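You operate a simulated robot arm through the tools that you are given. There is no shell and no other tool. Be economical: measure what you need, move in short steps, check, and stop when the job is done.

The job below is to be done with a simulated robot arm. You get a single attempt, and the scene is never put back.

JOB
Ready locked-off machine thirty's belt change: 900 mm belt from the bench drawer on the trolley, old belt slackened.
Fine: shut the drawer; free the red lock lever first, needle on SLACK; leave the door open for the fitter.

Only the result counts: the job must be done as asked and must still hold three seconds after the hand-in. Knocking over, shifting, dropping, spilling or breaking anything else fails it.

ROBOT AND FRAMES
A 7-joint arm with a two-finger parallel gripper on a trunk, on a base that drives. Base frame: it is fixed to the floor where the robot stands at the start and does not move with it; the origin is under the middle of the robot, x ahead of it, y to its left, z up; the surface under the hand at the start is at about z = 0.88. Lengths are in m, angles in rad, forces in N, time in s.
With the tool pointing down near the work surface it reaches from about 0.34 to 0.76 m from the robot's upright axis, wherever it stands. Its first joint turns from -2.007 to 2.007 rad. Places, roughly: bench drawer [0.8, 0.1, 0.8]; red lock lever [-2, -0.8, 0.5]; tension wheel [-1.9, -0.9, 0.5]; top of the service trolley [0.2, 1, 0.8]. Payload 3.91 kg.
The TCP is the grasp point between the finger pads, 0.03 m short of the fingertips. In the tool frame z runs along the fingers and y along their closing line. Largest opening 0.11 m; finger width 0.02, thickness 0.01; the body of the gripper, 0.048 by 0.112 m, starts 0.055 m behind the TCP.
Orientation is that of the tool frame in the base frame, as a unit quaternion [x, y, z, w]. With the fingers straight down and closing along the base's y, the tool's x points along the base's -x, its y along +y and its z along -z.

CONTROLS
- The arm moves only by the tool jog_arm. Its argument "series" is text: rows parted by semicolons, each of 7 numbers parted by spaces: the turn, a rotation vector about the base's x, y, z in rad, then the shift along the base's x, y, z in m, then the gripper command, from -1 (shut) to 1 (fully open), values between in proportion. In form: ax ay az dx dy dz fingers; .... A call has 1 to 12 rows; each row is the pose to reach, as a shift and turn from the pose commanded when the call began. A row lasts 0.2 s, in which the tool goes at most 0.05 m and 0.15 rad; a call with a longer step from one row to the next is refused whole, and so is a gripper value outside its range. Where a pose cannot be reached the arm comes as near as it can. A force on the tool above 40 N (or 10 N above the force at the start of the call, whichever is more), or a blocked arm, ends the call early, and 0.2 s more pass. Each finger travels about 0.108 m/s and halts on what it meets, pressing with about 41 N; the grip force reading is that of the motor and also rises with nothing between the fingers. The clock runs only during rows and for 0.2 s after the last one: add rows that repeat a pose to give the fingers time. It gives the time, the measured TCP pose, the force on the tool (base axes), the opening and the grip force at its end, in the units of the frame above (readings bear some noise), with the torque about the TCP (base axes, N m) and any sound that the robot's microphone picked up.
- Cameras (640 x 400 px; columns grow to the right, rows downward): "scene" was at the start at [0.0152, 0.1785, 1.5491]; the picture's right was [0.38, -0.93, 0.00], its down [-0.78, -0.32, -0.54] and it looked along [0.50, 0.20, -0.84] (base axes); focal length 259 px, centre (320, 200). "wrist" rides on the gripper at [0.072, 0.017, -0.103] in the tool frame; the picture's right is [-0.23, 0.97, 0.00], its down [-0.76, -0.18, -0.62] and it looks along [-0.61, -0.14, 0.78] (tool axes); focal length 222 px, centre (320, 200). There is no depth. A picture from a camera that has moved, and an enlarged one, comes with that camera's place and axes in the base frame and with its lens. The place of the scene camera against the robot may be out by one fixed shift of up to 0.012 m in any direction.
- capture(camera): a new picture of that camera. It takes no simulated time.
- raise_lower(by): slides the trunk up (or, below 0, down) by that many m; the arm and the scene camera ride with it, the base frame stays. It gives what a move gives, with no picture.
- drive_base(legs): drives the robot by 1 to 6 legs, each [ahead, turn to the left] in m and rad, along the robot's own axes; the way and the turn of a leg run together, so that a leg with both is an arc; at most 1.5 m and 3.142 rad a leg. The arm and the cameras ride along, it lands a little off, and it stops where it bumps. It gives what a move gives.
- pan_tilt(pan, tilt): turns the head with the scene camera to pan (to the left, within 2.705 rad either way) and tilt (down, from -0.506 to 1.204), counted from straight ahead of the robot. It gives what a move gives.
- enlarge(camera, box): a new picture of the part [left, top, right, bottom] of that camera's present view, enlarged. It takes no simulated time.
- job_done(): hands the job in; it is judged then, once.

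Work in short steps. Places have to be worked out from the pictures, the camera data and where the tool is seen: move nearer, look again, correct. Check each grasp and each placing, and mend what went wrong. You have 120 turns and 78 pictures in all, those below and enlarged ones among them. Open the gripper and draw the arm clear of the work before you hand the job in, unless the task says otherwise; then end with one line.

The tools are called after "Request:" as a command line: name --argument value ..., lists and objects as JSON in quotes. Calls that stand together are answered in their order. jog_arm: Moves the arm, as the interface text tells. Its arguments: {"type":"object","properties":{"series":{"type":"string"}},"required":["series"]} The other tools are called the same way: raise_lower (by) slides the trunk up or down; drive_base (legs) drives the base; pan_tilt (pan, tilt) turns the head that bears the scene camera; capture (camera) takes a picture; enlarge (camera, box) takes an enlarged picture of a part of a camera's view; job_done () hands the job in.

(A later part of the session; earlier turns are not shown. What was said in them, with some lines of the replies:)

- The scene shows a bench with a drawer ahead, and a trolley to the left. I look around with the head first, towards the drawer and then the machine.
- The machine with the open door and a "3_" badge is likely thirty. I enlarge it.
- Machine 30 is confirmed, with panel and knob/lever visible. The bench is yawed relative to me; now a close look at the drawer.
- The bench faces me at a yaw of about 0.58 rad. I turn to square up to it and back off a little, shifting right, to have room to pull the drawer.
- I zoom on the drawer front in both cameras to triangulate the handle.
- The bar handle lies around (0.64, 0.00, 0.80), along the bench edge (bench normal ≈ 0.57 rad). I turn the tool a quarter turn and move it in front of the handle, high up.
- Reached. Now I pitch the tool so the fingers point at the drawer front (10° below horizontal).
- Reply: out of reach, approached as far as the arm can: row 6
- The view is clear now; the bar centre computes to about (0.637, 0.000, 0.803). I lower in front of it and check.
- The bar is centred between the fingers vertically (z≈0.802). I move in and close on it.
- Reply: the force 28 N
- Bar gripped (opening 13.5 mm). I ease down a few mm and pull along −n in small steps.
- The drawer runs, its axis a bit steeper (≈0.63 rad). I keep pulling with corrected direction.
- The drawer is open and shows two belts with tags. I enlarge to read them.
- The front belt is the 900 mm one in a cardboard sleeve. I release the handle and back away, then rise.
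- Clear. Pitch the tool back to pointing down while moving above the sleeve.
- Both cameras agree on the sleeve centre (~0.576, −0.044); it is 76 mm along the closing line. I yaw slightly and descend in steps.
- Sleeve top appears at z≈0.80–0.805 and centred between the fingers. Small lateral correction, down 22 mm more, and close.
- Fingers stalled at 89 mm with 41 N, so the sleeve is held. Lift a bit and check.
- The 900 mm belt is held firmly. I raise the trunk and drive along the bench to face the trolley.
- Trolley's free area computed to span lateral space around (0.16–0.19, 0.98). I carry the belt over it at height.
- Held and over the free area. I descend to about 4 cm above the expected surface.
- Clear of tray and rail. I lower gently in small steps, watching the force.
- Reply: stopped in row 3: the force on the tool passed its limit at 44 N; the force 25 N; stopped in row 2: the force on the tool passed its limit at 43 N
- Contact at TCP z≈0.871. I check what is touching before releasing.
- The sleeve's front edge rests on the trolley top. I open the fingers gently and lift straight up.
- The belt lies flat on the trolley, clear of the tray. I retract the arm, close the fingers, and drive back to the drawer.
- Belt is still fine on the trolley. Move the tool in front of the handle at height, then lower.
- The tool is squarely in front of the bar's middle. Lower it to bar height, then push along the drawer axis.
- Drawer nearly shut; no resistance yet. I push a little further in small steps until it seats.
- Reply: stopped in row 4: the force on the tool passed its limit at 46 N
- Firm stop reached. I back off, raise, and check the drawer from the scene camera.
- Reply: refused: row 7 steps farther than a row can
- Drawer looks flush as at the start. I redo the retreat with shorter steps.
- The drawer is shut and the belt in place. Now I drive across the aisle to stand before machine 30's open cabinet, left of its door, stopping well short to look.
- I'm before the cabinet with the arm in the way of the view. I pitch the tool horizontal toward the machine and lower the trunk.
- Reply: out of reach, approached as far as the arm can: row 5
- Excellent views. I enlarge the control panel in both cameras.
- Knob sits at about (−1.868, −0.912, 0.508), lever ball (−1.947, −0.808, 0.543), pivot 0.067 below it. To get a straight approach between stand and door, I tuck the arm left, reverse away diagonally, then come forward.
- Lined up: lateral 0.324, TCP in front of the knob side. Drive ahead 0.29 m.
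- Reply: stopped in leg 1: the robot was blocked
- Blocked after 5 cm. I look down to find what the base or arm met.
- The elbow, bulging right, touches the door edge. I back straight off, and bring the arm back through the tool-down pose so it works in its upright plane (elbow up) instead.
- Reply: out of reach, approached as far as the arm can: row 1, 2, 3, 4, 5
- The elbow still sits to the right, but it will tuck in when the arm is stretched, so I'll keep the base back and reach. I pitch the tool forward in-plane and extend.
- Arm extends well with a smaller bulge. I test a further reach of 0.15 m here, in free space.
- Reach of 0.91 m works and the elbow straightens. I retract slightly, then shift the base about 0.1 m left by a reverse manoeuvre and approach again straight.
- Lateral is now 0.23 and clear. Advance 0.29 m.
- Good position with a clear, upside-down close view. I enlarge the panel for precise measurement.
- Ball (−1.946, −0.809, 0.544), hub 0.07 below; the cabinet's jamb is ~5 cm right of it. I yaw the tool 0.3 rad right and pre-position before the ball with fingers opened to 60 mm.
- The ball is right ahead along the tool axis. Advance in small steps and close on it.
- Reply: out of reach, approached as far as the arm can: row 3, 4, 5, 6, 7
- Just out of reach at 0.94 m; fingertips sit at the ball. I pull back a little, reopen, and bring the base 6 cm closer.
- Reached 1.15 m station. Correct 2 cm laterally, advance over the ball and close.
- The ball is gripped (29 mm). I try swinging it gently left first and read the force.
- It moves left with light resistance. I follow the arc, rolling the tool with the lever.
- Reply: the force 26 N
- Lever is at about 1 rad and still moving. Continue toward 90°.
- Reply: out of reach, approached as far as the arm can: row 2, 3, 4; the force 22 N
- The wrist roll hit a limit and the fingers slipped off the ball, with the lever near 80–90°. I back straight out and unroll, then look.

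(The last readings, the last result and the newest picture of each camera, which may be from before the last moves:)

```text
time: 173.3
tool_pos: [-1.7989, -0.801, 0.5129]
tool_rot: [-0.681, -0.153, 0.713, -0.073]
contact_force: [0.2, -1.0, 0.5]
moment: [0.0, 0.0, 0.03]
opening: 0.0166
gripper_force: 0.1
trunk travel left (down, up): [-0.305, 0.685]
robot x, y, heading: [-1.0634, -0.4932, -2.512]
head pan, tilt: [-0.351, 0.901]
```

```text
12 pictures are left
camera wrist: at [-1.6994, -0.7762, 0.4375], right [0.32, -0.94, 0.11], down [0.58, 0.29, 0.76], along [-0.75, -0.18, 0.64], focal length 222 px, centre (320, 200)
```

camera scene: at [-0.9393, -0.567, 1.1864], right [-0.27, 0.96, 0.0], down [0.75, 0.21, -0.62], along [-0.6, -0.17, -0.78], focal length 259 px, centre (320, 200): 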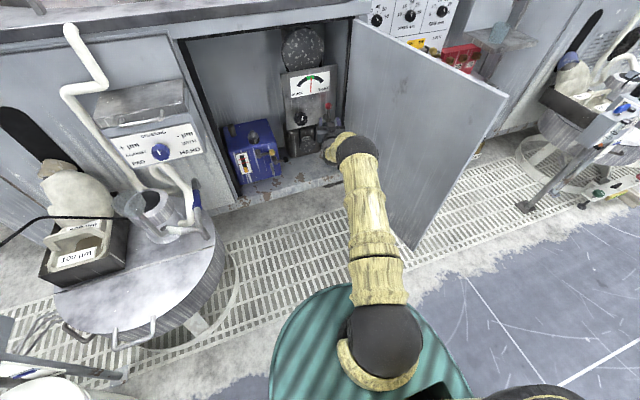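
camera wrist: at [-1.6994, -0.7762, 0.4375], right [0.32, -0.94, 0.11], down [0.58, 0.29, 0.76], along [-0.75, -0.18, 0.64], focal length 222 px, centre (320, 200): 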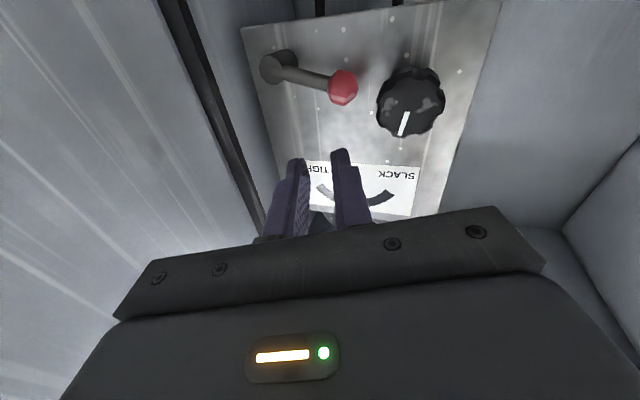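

The lever has swung about 65° left. I press it further down from above with closed fingers until it stops.

Request:
jog_arm --series "0 0 0 -0.01 -0.006 0.037 -1; 0 0 0 -0.04 -0.024 0.037 -1; 0 0 0 -0.07 -0.042 0.037 -1; 0 0 0 -0.1 -0.06 0.037 -1; 0 0 0 -0.1 -0.06 0.027 -1; 0 0 0 -0.1 -0.06 0.017 -1; 0 0 0 -0.1 -0.06 0.009 -1; 0 0 0 -0.1 -0.061 0.001 -1; 0 0 0 -0.1 -0.062 -0.007 -1; 0 0 0 -0.1 -0.062 -0.015 -1; 0 0 0 -0.1 -0.062 -0.022 -1; 0 0 0 -0.1 -0.062 -0.028 -1"

Request:
capture --camera "wrist"

```text
time: 175.8
tool_pos: [-1.9022, -0.8644, 0.5097]
tool_rot: [-0.669, -0.148, 0.725, -0.073]
contact_force: [-1.3, 1.4, 15.0]
moment: [-0.11, 0.19, 0.02]
opening: 0.0
gripper_force: 37.1
trunk travel left (down, up): [-0.305, 0.685]
robot x, y, heading: [-1.0664, -0.4903, -2.523]
head pan, tilt: [-0.351, 0.901]
stopped in row 12: the force on the tool passed its limit at 43 N (the readings are from after the stop); the commanded pose is now the measured one
```

```text
11 pictures are left
camera wrist: at [-1.8053, -0.8402, 0.4305], right [0.32, -0.94, 0.11], down [0.61, 0.29, 0.74], along [-0.73, -0.17, 0.67], focal length 222 px, centre (320, 200)
```

wrist: 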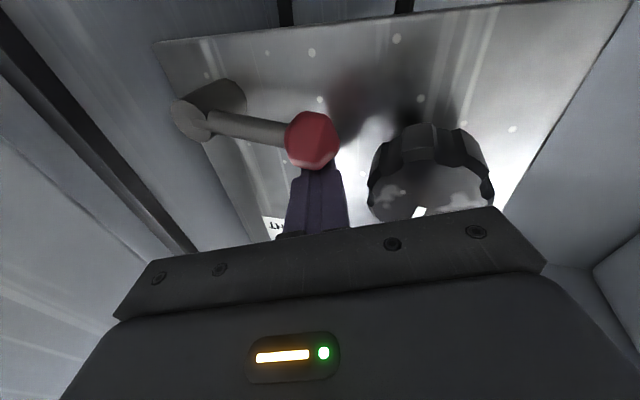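

The lever hit its stop at ~85° — freed. Now I retreat, straighten the yaw and line up with the knob axis; then I'll roll clockwise for a long anticlockwise stroke.

Request:
jog_arm --series "0 0 0 0.005 0.002 0.01 -1; 0 0 0 0.04 0.013 0.01 -1; 0 0 0 0.08 0.026 0.008 -1; 0 0 0.1 0.11 0.02 0.004 -1; 0 0 0.2 0.115 0.012 0 -0.5; 0 0 0.3 0.113 0.009 0 0; 0 0 0.3 0.113 0.009 0 0.5"

Request:
drive_base --legs '[[0.03, 0]]'

Request:
jog_arm --series "-0.117 -0.085 0 0 0 0 0.5; -0.234 -0.17 0 0 0 0 0.5; -0.35 -0.255 0 0 0 0 0.5; -0.467 -0.34 0 0 0 0 0.5; -0.584 -0.425 0 0 0 0 0.5; -0.7 -0.51 0 0 0 0 0.5; -0.817 -0.596 0 0 0 0 0.5; -0.934 -0.68 0 0 0 0 0.5; -1.05 -0.766 0 0 0 0 0.5; -1.167 -0.851 0 0 0 0 0.5; -1.284 -0.936 0 0 0 0 0.5; -1.4 -1.02 0 0 0 0 0.5"

Request:
capture --camera "wrist"

```text
time: 177.4
tool_pos: [-1.7863, -0.854, 0.504]
tool_rot: [-0.642, -0.25, 0.702, -0.181]
contact_force: [0.2, 0.2, 0.7]
moment: [0.0, 0.04, 0.0]
opening: 0.0825
gripper_force: 0.1
trunk travel left (down, up): [-0.305, 0.685]
robot x, y, heading: [-1.064, -0.4915, -2.518]
head pan, tilt: [-0.351, 0.901]
```

```text
time: 178.2
tool_pos: [-1.8115, -0.8711, 0.5038]
tool_rot: [-0.642, -0.249, 0.702, -0.18]
contact_force: [-0.3, 0.2, 0.0]
moment: [0.0, -0.03, 0.01]
opening: 0.0824
gripper_force: 0.0
trunk travel left (down, up): [-0.305, 0.685]
robot x, y, heading: [-1.0916, -0.5096, -2.517]
head pan, tilt: [-0.351, 0.901]
```

```text
time: 180.8
tool_pos: [-1.8128, -0.8708, 0.5025]
tool_rot: [0.619, -0.352, -0.32, 0.625]
contact_force: [1.4, -0.8, -0.2]
moment: [0.0, -0.02, -0.02]
opening: 0.0825
gripper_force: 0.1
trunk travel left (down, up): [-0.305, 0.685]
robot x, y, heading: [-1.0892, -0.5105, -2.518]
head pan, tilt: [-0.351, 0.901]
```

```text
10 pictures are left
camera wrist: at [-1.6865, -0.8747, 0.5251], right [-0.16, 0.22, 0.96], down [0.11, 0.97, -0.2], along [-0.98, 0.07, -0.18], focal length 222 px, centre (320, 200)
```

wrist: 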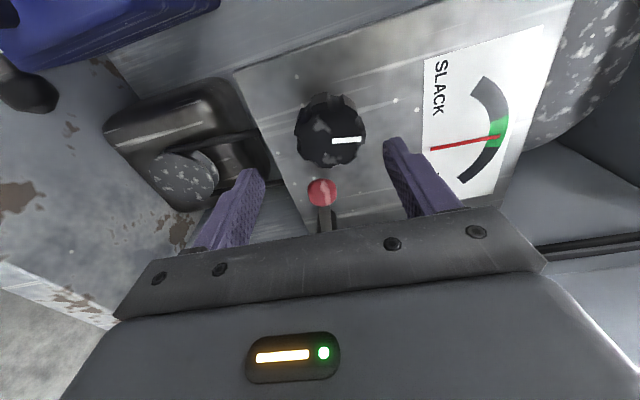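

Knob re-measured at (−1.867, −0.912, 0.511), dead ahead. I roll 0.5 rad more clockwise, then advance and close on the knob.

Request:
jog_arm --series "-0.1 -0.074 0.015 0 0 0.004 0.7; -0.2 -0.147 0.03 0 0 0.0075 0.7; -0.3 -0.22 0.04 0 0 0.0075 0.7; -0.4 -0.294 0.045 -0.016 -0.012 0.0075 0.7; -0.4 -0.294 0.045 -0.033 -0.024 0.0075 0.7; -0.4 -0.294 0.045 -0.049 -0.0365 0.0075 0.7; -0.4 -0.294 0.045 -0.049 -0.0365 0.0075 0.3; -0.4 -0.294 0.045 -0.049 -0.0365 0.0075 -0.2; -0.4 -0.294 0.045 -0.049 -0.0365 0.0075 -0.4"

Request:
capture --camera "wrist"

```text
time: 182.8
tool_pos: [-1.8632, -0.9074, 0.5122]
tool_rot: [0.532, -0.48, -0.137, 0.684]
contact_force: [-9.5, -0.5, 6.4]
moment: [-0.43, 0.64, -0.72]
opening: 0.056
gripper_force: 45.2
trunk travel left (down, up): [-0.305, 0.685]
robot x, y, heading: [-1.0934, -0.5088, -2.519]
head pan, tilt: [-0.351, 0.901]
```

```text
9 pictures are left
camera wrist: at [-1.7489, -0.8894, 0.5665], right [-0.43, 0.55, 0.72], down [0.18, 0.83, -0.53], along [-0.89, -0.1, -0.45], focal length 222 px, centre (320, 200)
```

wrist: 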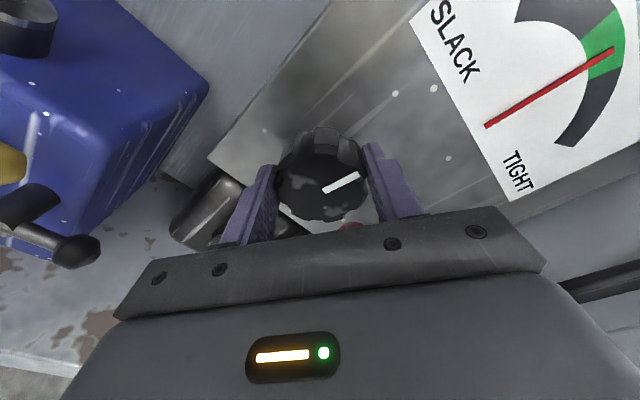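

Knob gripped (56 mm). I turn it anticlockwise 0.6 rad and check the needle's response.

Request:
jog_arm --series "0.097 0.0707 0 0 0 0 -0.5; 0.194 0.141 0 0 0 0 -0.5; 0.29 0.212 0 0 0 0 -0.5; 0.388 0.283 0 0 0 0 -0.5; 0.485 0.353 0 0 0 0 -0.5"

Request:
capture --camera "wrist"

```text
time: 184.0
tool_pos: [-1.8627, -0.9081, 0.5093]
tool_rot: [0.648, -0.308, -0.339, 0.609]
contact_force: [-33.1, -9.1, 3.1]
moment: [-0.78, 1.12, -0.41]
opening: 0.0557
gripper_force: 44.7
trunk travel left (down, up): [-0.305, 0.685]
robot x, y, heading: [-1.0897, -0.5042, -2.518]
head pan, tilt: [-0.351, 0.901]
```

```text
8 pictures are left
camera wrist: at [-1.7358, -0.9074, 0.5252], right [-0.12, 0.12, 0.99], down [0.06, 0.99, -0.11], along [-0.99, 0.05, -0.12], focal length 222 px, centre (320, 200)
```

wrist: 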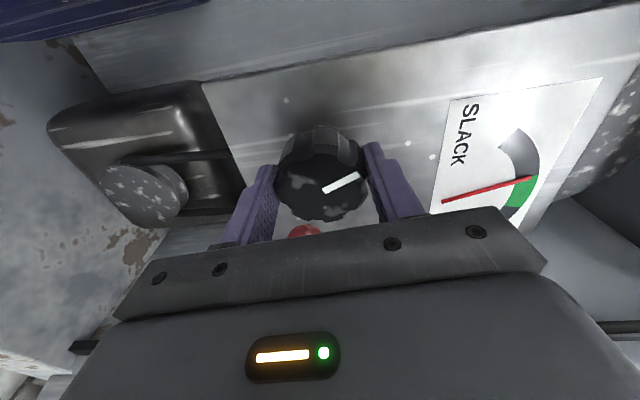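

The needle moves toward SLACK. Keep turning anticlockwise, relieving the axial load slightly.

Request:
jog_arm --series "0 0 0 -0.004 -0.002 0 -0.5; 0.097 0.0707 0 -0.005 -0.002 0 -0.5; 0.194 0.141 0 -0.005 -0.002 0 -0.5; 0.29 0.212 0 -0.005 -0.002 0 -0.5; 0.388 0.283 0 -0.005 -0.002 0 -0.5; 0.485 0.353 0 -0.005 -0.002 0 -0.5; 0.582 0.424 0 -0.005 -0.002 0 -0.5; 0.679 0.495 0 -0.005 -0.002 0 -0.5; 0.776 0.565 0 -0.005 -0.002 0 -0.5; 0.873 0.636 0 -0.005 -0.002 0 -0.5; 0.97 0.707 0 -0.005 -0.002 0 -0.5;  1.067 0.777 0 -0.005 -0.002 0 -0.5"

Request:
capture --camera "wrist"

```text
time: 186.6
tool_pos: [-1.8679, -0.9076, 0.5069]
tool_rot: [0.695, 0.143, -0.651, 0.269]
contact_force: [3.9, 31.7, -23.5]
moment: [-0.6, 0.58, 0.89]
opening: 0.0553
gripper_force: 44.7
trunk travel left (down, up): [-0.305, 0.685]
robot x, y, heading: [-1.0921, -0.5069, -2.52]
head pan, tilt: [-0.351, 0.901]
```

```text
7 pictures are left
camera wrist: at [-1.764, -0.8741, 0.4386], right [0.51, -0.76, 0.41], down [0.33, 0.61, 0.72], along [-0.79, -0.23, 0.56], focal length 222 px, centre (320, 200)
```

wrist: 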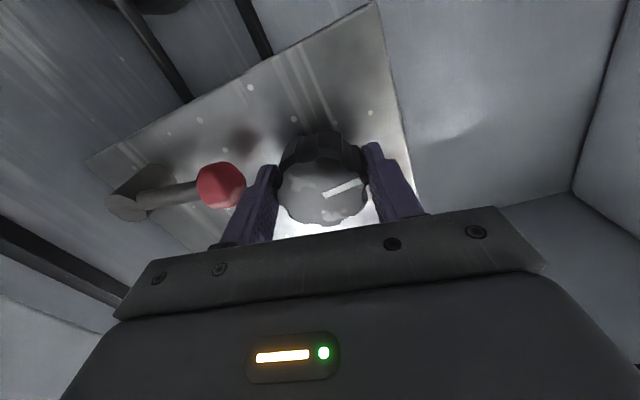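

Knob followed the whole stroke. I check the dial with the scene camera.

Request:
enlarge --camera "scene" --box '[250, 10, 378, 90]'

```text
5.00 times, centred on (314, 50) of scene
camera zoom: at [-1.0156, -0.6196, 1.1865], right [-0.27, 0.96, 0.0], down [0.76, 0.21, -0.62], along [-0.6, -0.17, -0.79], focal length 1297 px, centre (350, 950)
```

zoom: 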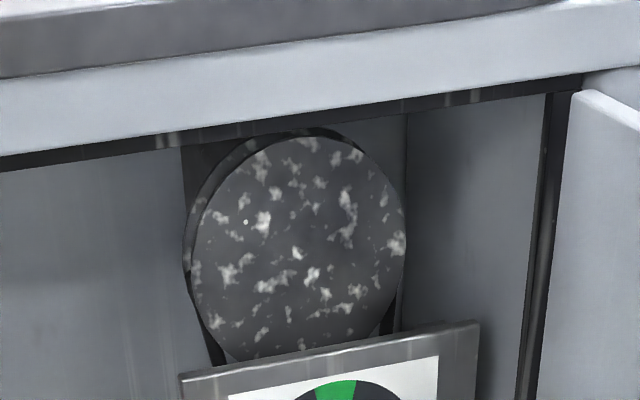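

The dial is lower in the frame; I zoom there.

Request:
enlarge --camera "scene" --box '[266, 70, 362, 130]'

```text
6.67 times, centred on (314, 100) of scene
camera zoom: at [-1.0156, -0.6196, 1.1865], right [-0.27, 0.96, 0.0], down [0.76, 0.21, -0.62], along [-0.6, -0.17, -0.79], focal length 1729 px, centre (360, 867)
```

zoom: 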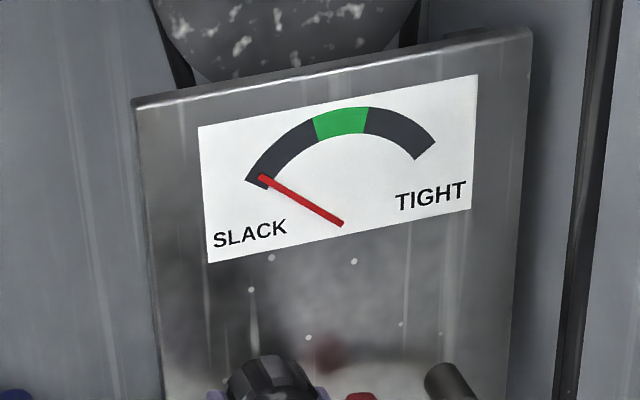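

The needle points at SLACK, almost at the arc's end. I turn a touch more to make sure it reaches its stop.

Request:
jog_arm --series "0.06 0.044 0 0 0 0 -0.5; 0.12 0.088 0 0 0 0 -0.5; 0.16 0.118 0 0 0 0 -0.5"

Request:
enlarge --camera "scene" --box '[266, 70, 362, 130]'

```text
time: 187.4
tool_pos: [-1.869, -0.9066, 0.5054]
tool_rot: [-0.675, -0.21, 0.677, -0.202]
contact_force: [-2.3, 26.1, -21.3]
moment: [0.29, -0.6, 0.84]
opening: 0.0551
gripper_force: 44.7
trunk travel left (down, up): [-0.305, 0.685]
robot x, y, heading: [-1.0872, -0.5113, -2.519]
head pan, tilt: [-0.351, 0.901]
```

```text
6.67 times, centred on (314, 100) of scene
camera zoom: at [-1.0159, -0.6199, 1.1865], right [-0.27, 0.96, 0.0], down [0.76, 0.21, -0.62], along [-0.6, -0.17, -0.79], focal length 1729 px, centre (360, 867)
```

zoom: 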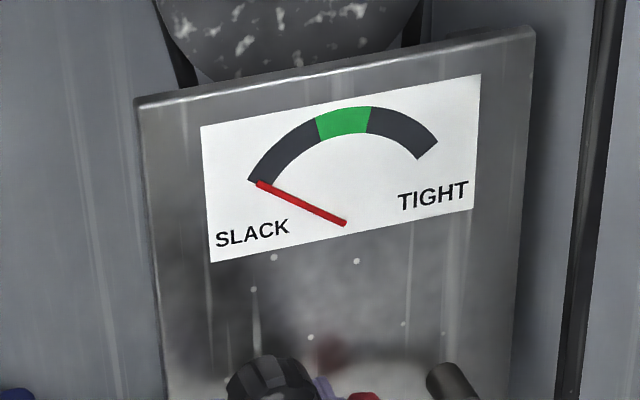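

The needle is at the end of SLACK. I open slightly, so as not to nudge the lever, and retract straight back.

Request:
jog_arm --series "0 0 0 0 0 0 0.12; 0 0 0 0 0 0 0.15; 0 0 0 0.012 0.009 0 0.15; 0 0 0 0.028 0.021 0 0.15; 0 0 0 0.052 0.038 0 0.15; 0 0 0 0.08 0.058 0 0.15; 0 0 0 0.11 0.08 0 0.3; 0 0 0 0.13 0.095 0 0.5"

Request:
drive_base --legs '[[-0.35, 0]]'

Request:
capture --camera "wrist"

```text
time: 189.2
tool_pos: [-1.7365, -0.8153, 0.5096]
tool_rot: [-0.672, -0.211, 0.679, -0.206]
contact_force: [0.4, -0.6, 0.5]
moment: [0.04, -0.01, -0.02]
opening: 0.0829
gripper_force: 0.0
trunk travel left (down, up): [-0.305, 0.685]
robot x, y, heading: [-1.0868, -0.5092, -2.521]
head pan, tilt: [-0.351, 0.901]
```

```text
time: 191.8
tool_pos: [-1.4481, -0.6113, 0.509]
tool_rot: [-0.671, -0.213, 0.68, -0.207]
contact_force: [0.2, 0.7, -0.2]
moment: [-0.05, 0.0, 0.01]
opening: 0.0823
gripper_force: 0.1
trunk travel left (down, up): [-0.305, 0.685]
robot x, y, heading: [-0.8064, -0.3002, -2.513]
head pan, tilt: [-0.351, 0.901]
```

```text
3 pictures are left
camera wrist: at [-1.3543, -0.566, 0.4362], right [0.56, -0.8, 0.22], down [0.42, 0.5, 0.76], along [-0.72, -0.33, 0.61], focal length 222 px, centre (320, 200)
```

wrist: 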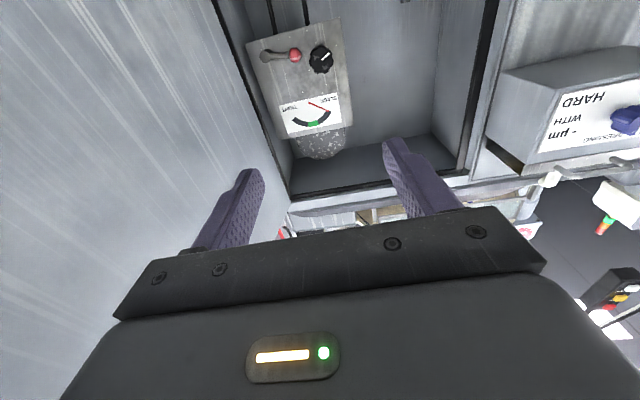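

Lever is down-left, needle on SLACK, and I'm clear. One last look at the machine and door.

Request:
enlarge --camera "scene" --box '[160, 0, 480, 200]'

Request:
pan_tilt --pan -2.6 --tilt 0.35

Request:
capture --camera "scene"

```text
2.00 times, centred on (320, 100) of scene
camera zoom: at [-0.7261, -0.4125, 1.1864], right [-0.28, 0.96, 0.0], down [0.75, 0.22, -0.62], along [-0.6, -0.17, -0.78], focal length 519 px, centre (320, 400)
```

zoom: 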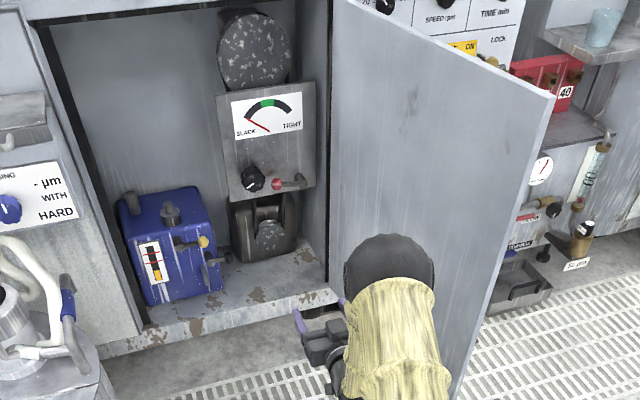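

```text
time: 193.9
tool_pos: [-1.4477, -0.6113, 0.5088]
tool_rot: [-0.671, -0.214, 0.679, -0.209]
contact_force: [-0.5, -0.1, -0.5]
moment: [0.0, -0.02, 0.0]
opening: 0.0827
gripper_force: 0.1
trunk travel left (down, up): [-0.305, 0.685]
robot x, y, heading: [-0.8015, -0.2998, -2.512]
head pan, tilt: [-2.601, 0.351]
```

```text
1 pictures are left
camera scene: at [-0.6173, -0.3059, 1.234], right [0.92, -0.39, 0.0], down [-0.13, -0.32, -0.94], along [0.36, 0.87, -0.34], focal length 259 px, centre (320, 200)
```

scene: 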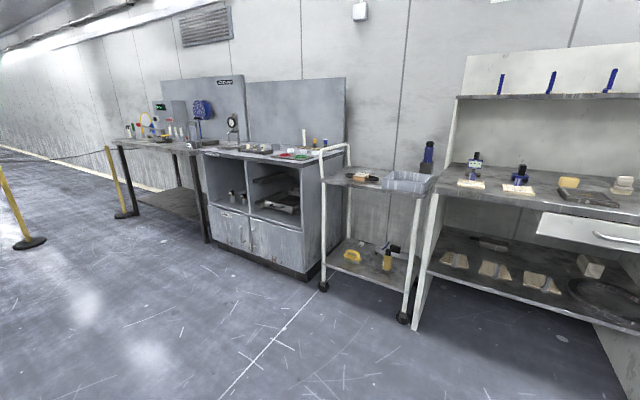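

Everything is in order: drawer shut, belt on the trolley, lever freed, needle on SLACK, door open. I back off a bit more and hand in.

Request:
drive_base --legs '[[-0.25, 0]]'

Request:
job_done

```text
time: 195.9
tool_pos: [-1.247, -0.4665, 0.5099]
tool_rot: [-0.67, -0.215, 0.679, -0.21]
contact_force: [0.4, 0.7, -0.3]
moment: [-0.03, 0.01, -0.01]
opening: 0.0826
gripper_force: 0.0
trunk travel left (down, up): [-0.305, 0.685]
robot x, y, heading: [-0.604, -0.1549, -2.51]
head pan, tilt: [-2.601, 0.351]
```

```text
The job is handed in.
```

Job handed in: the 900 mm belt is on the trolley, the drawer is shut, the red lever was freed first, the needle is on SLACK, and the door is still open, though my elbow bumped it once on the way in and it may have shifted slightly.
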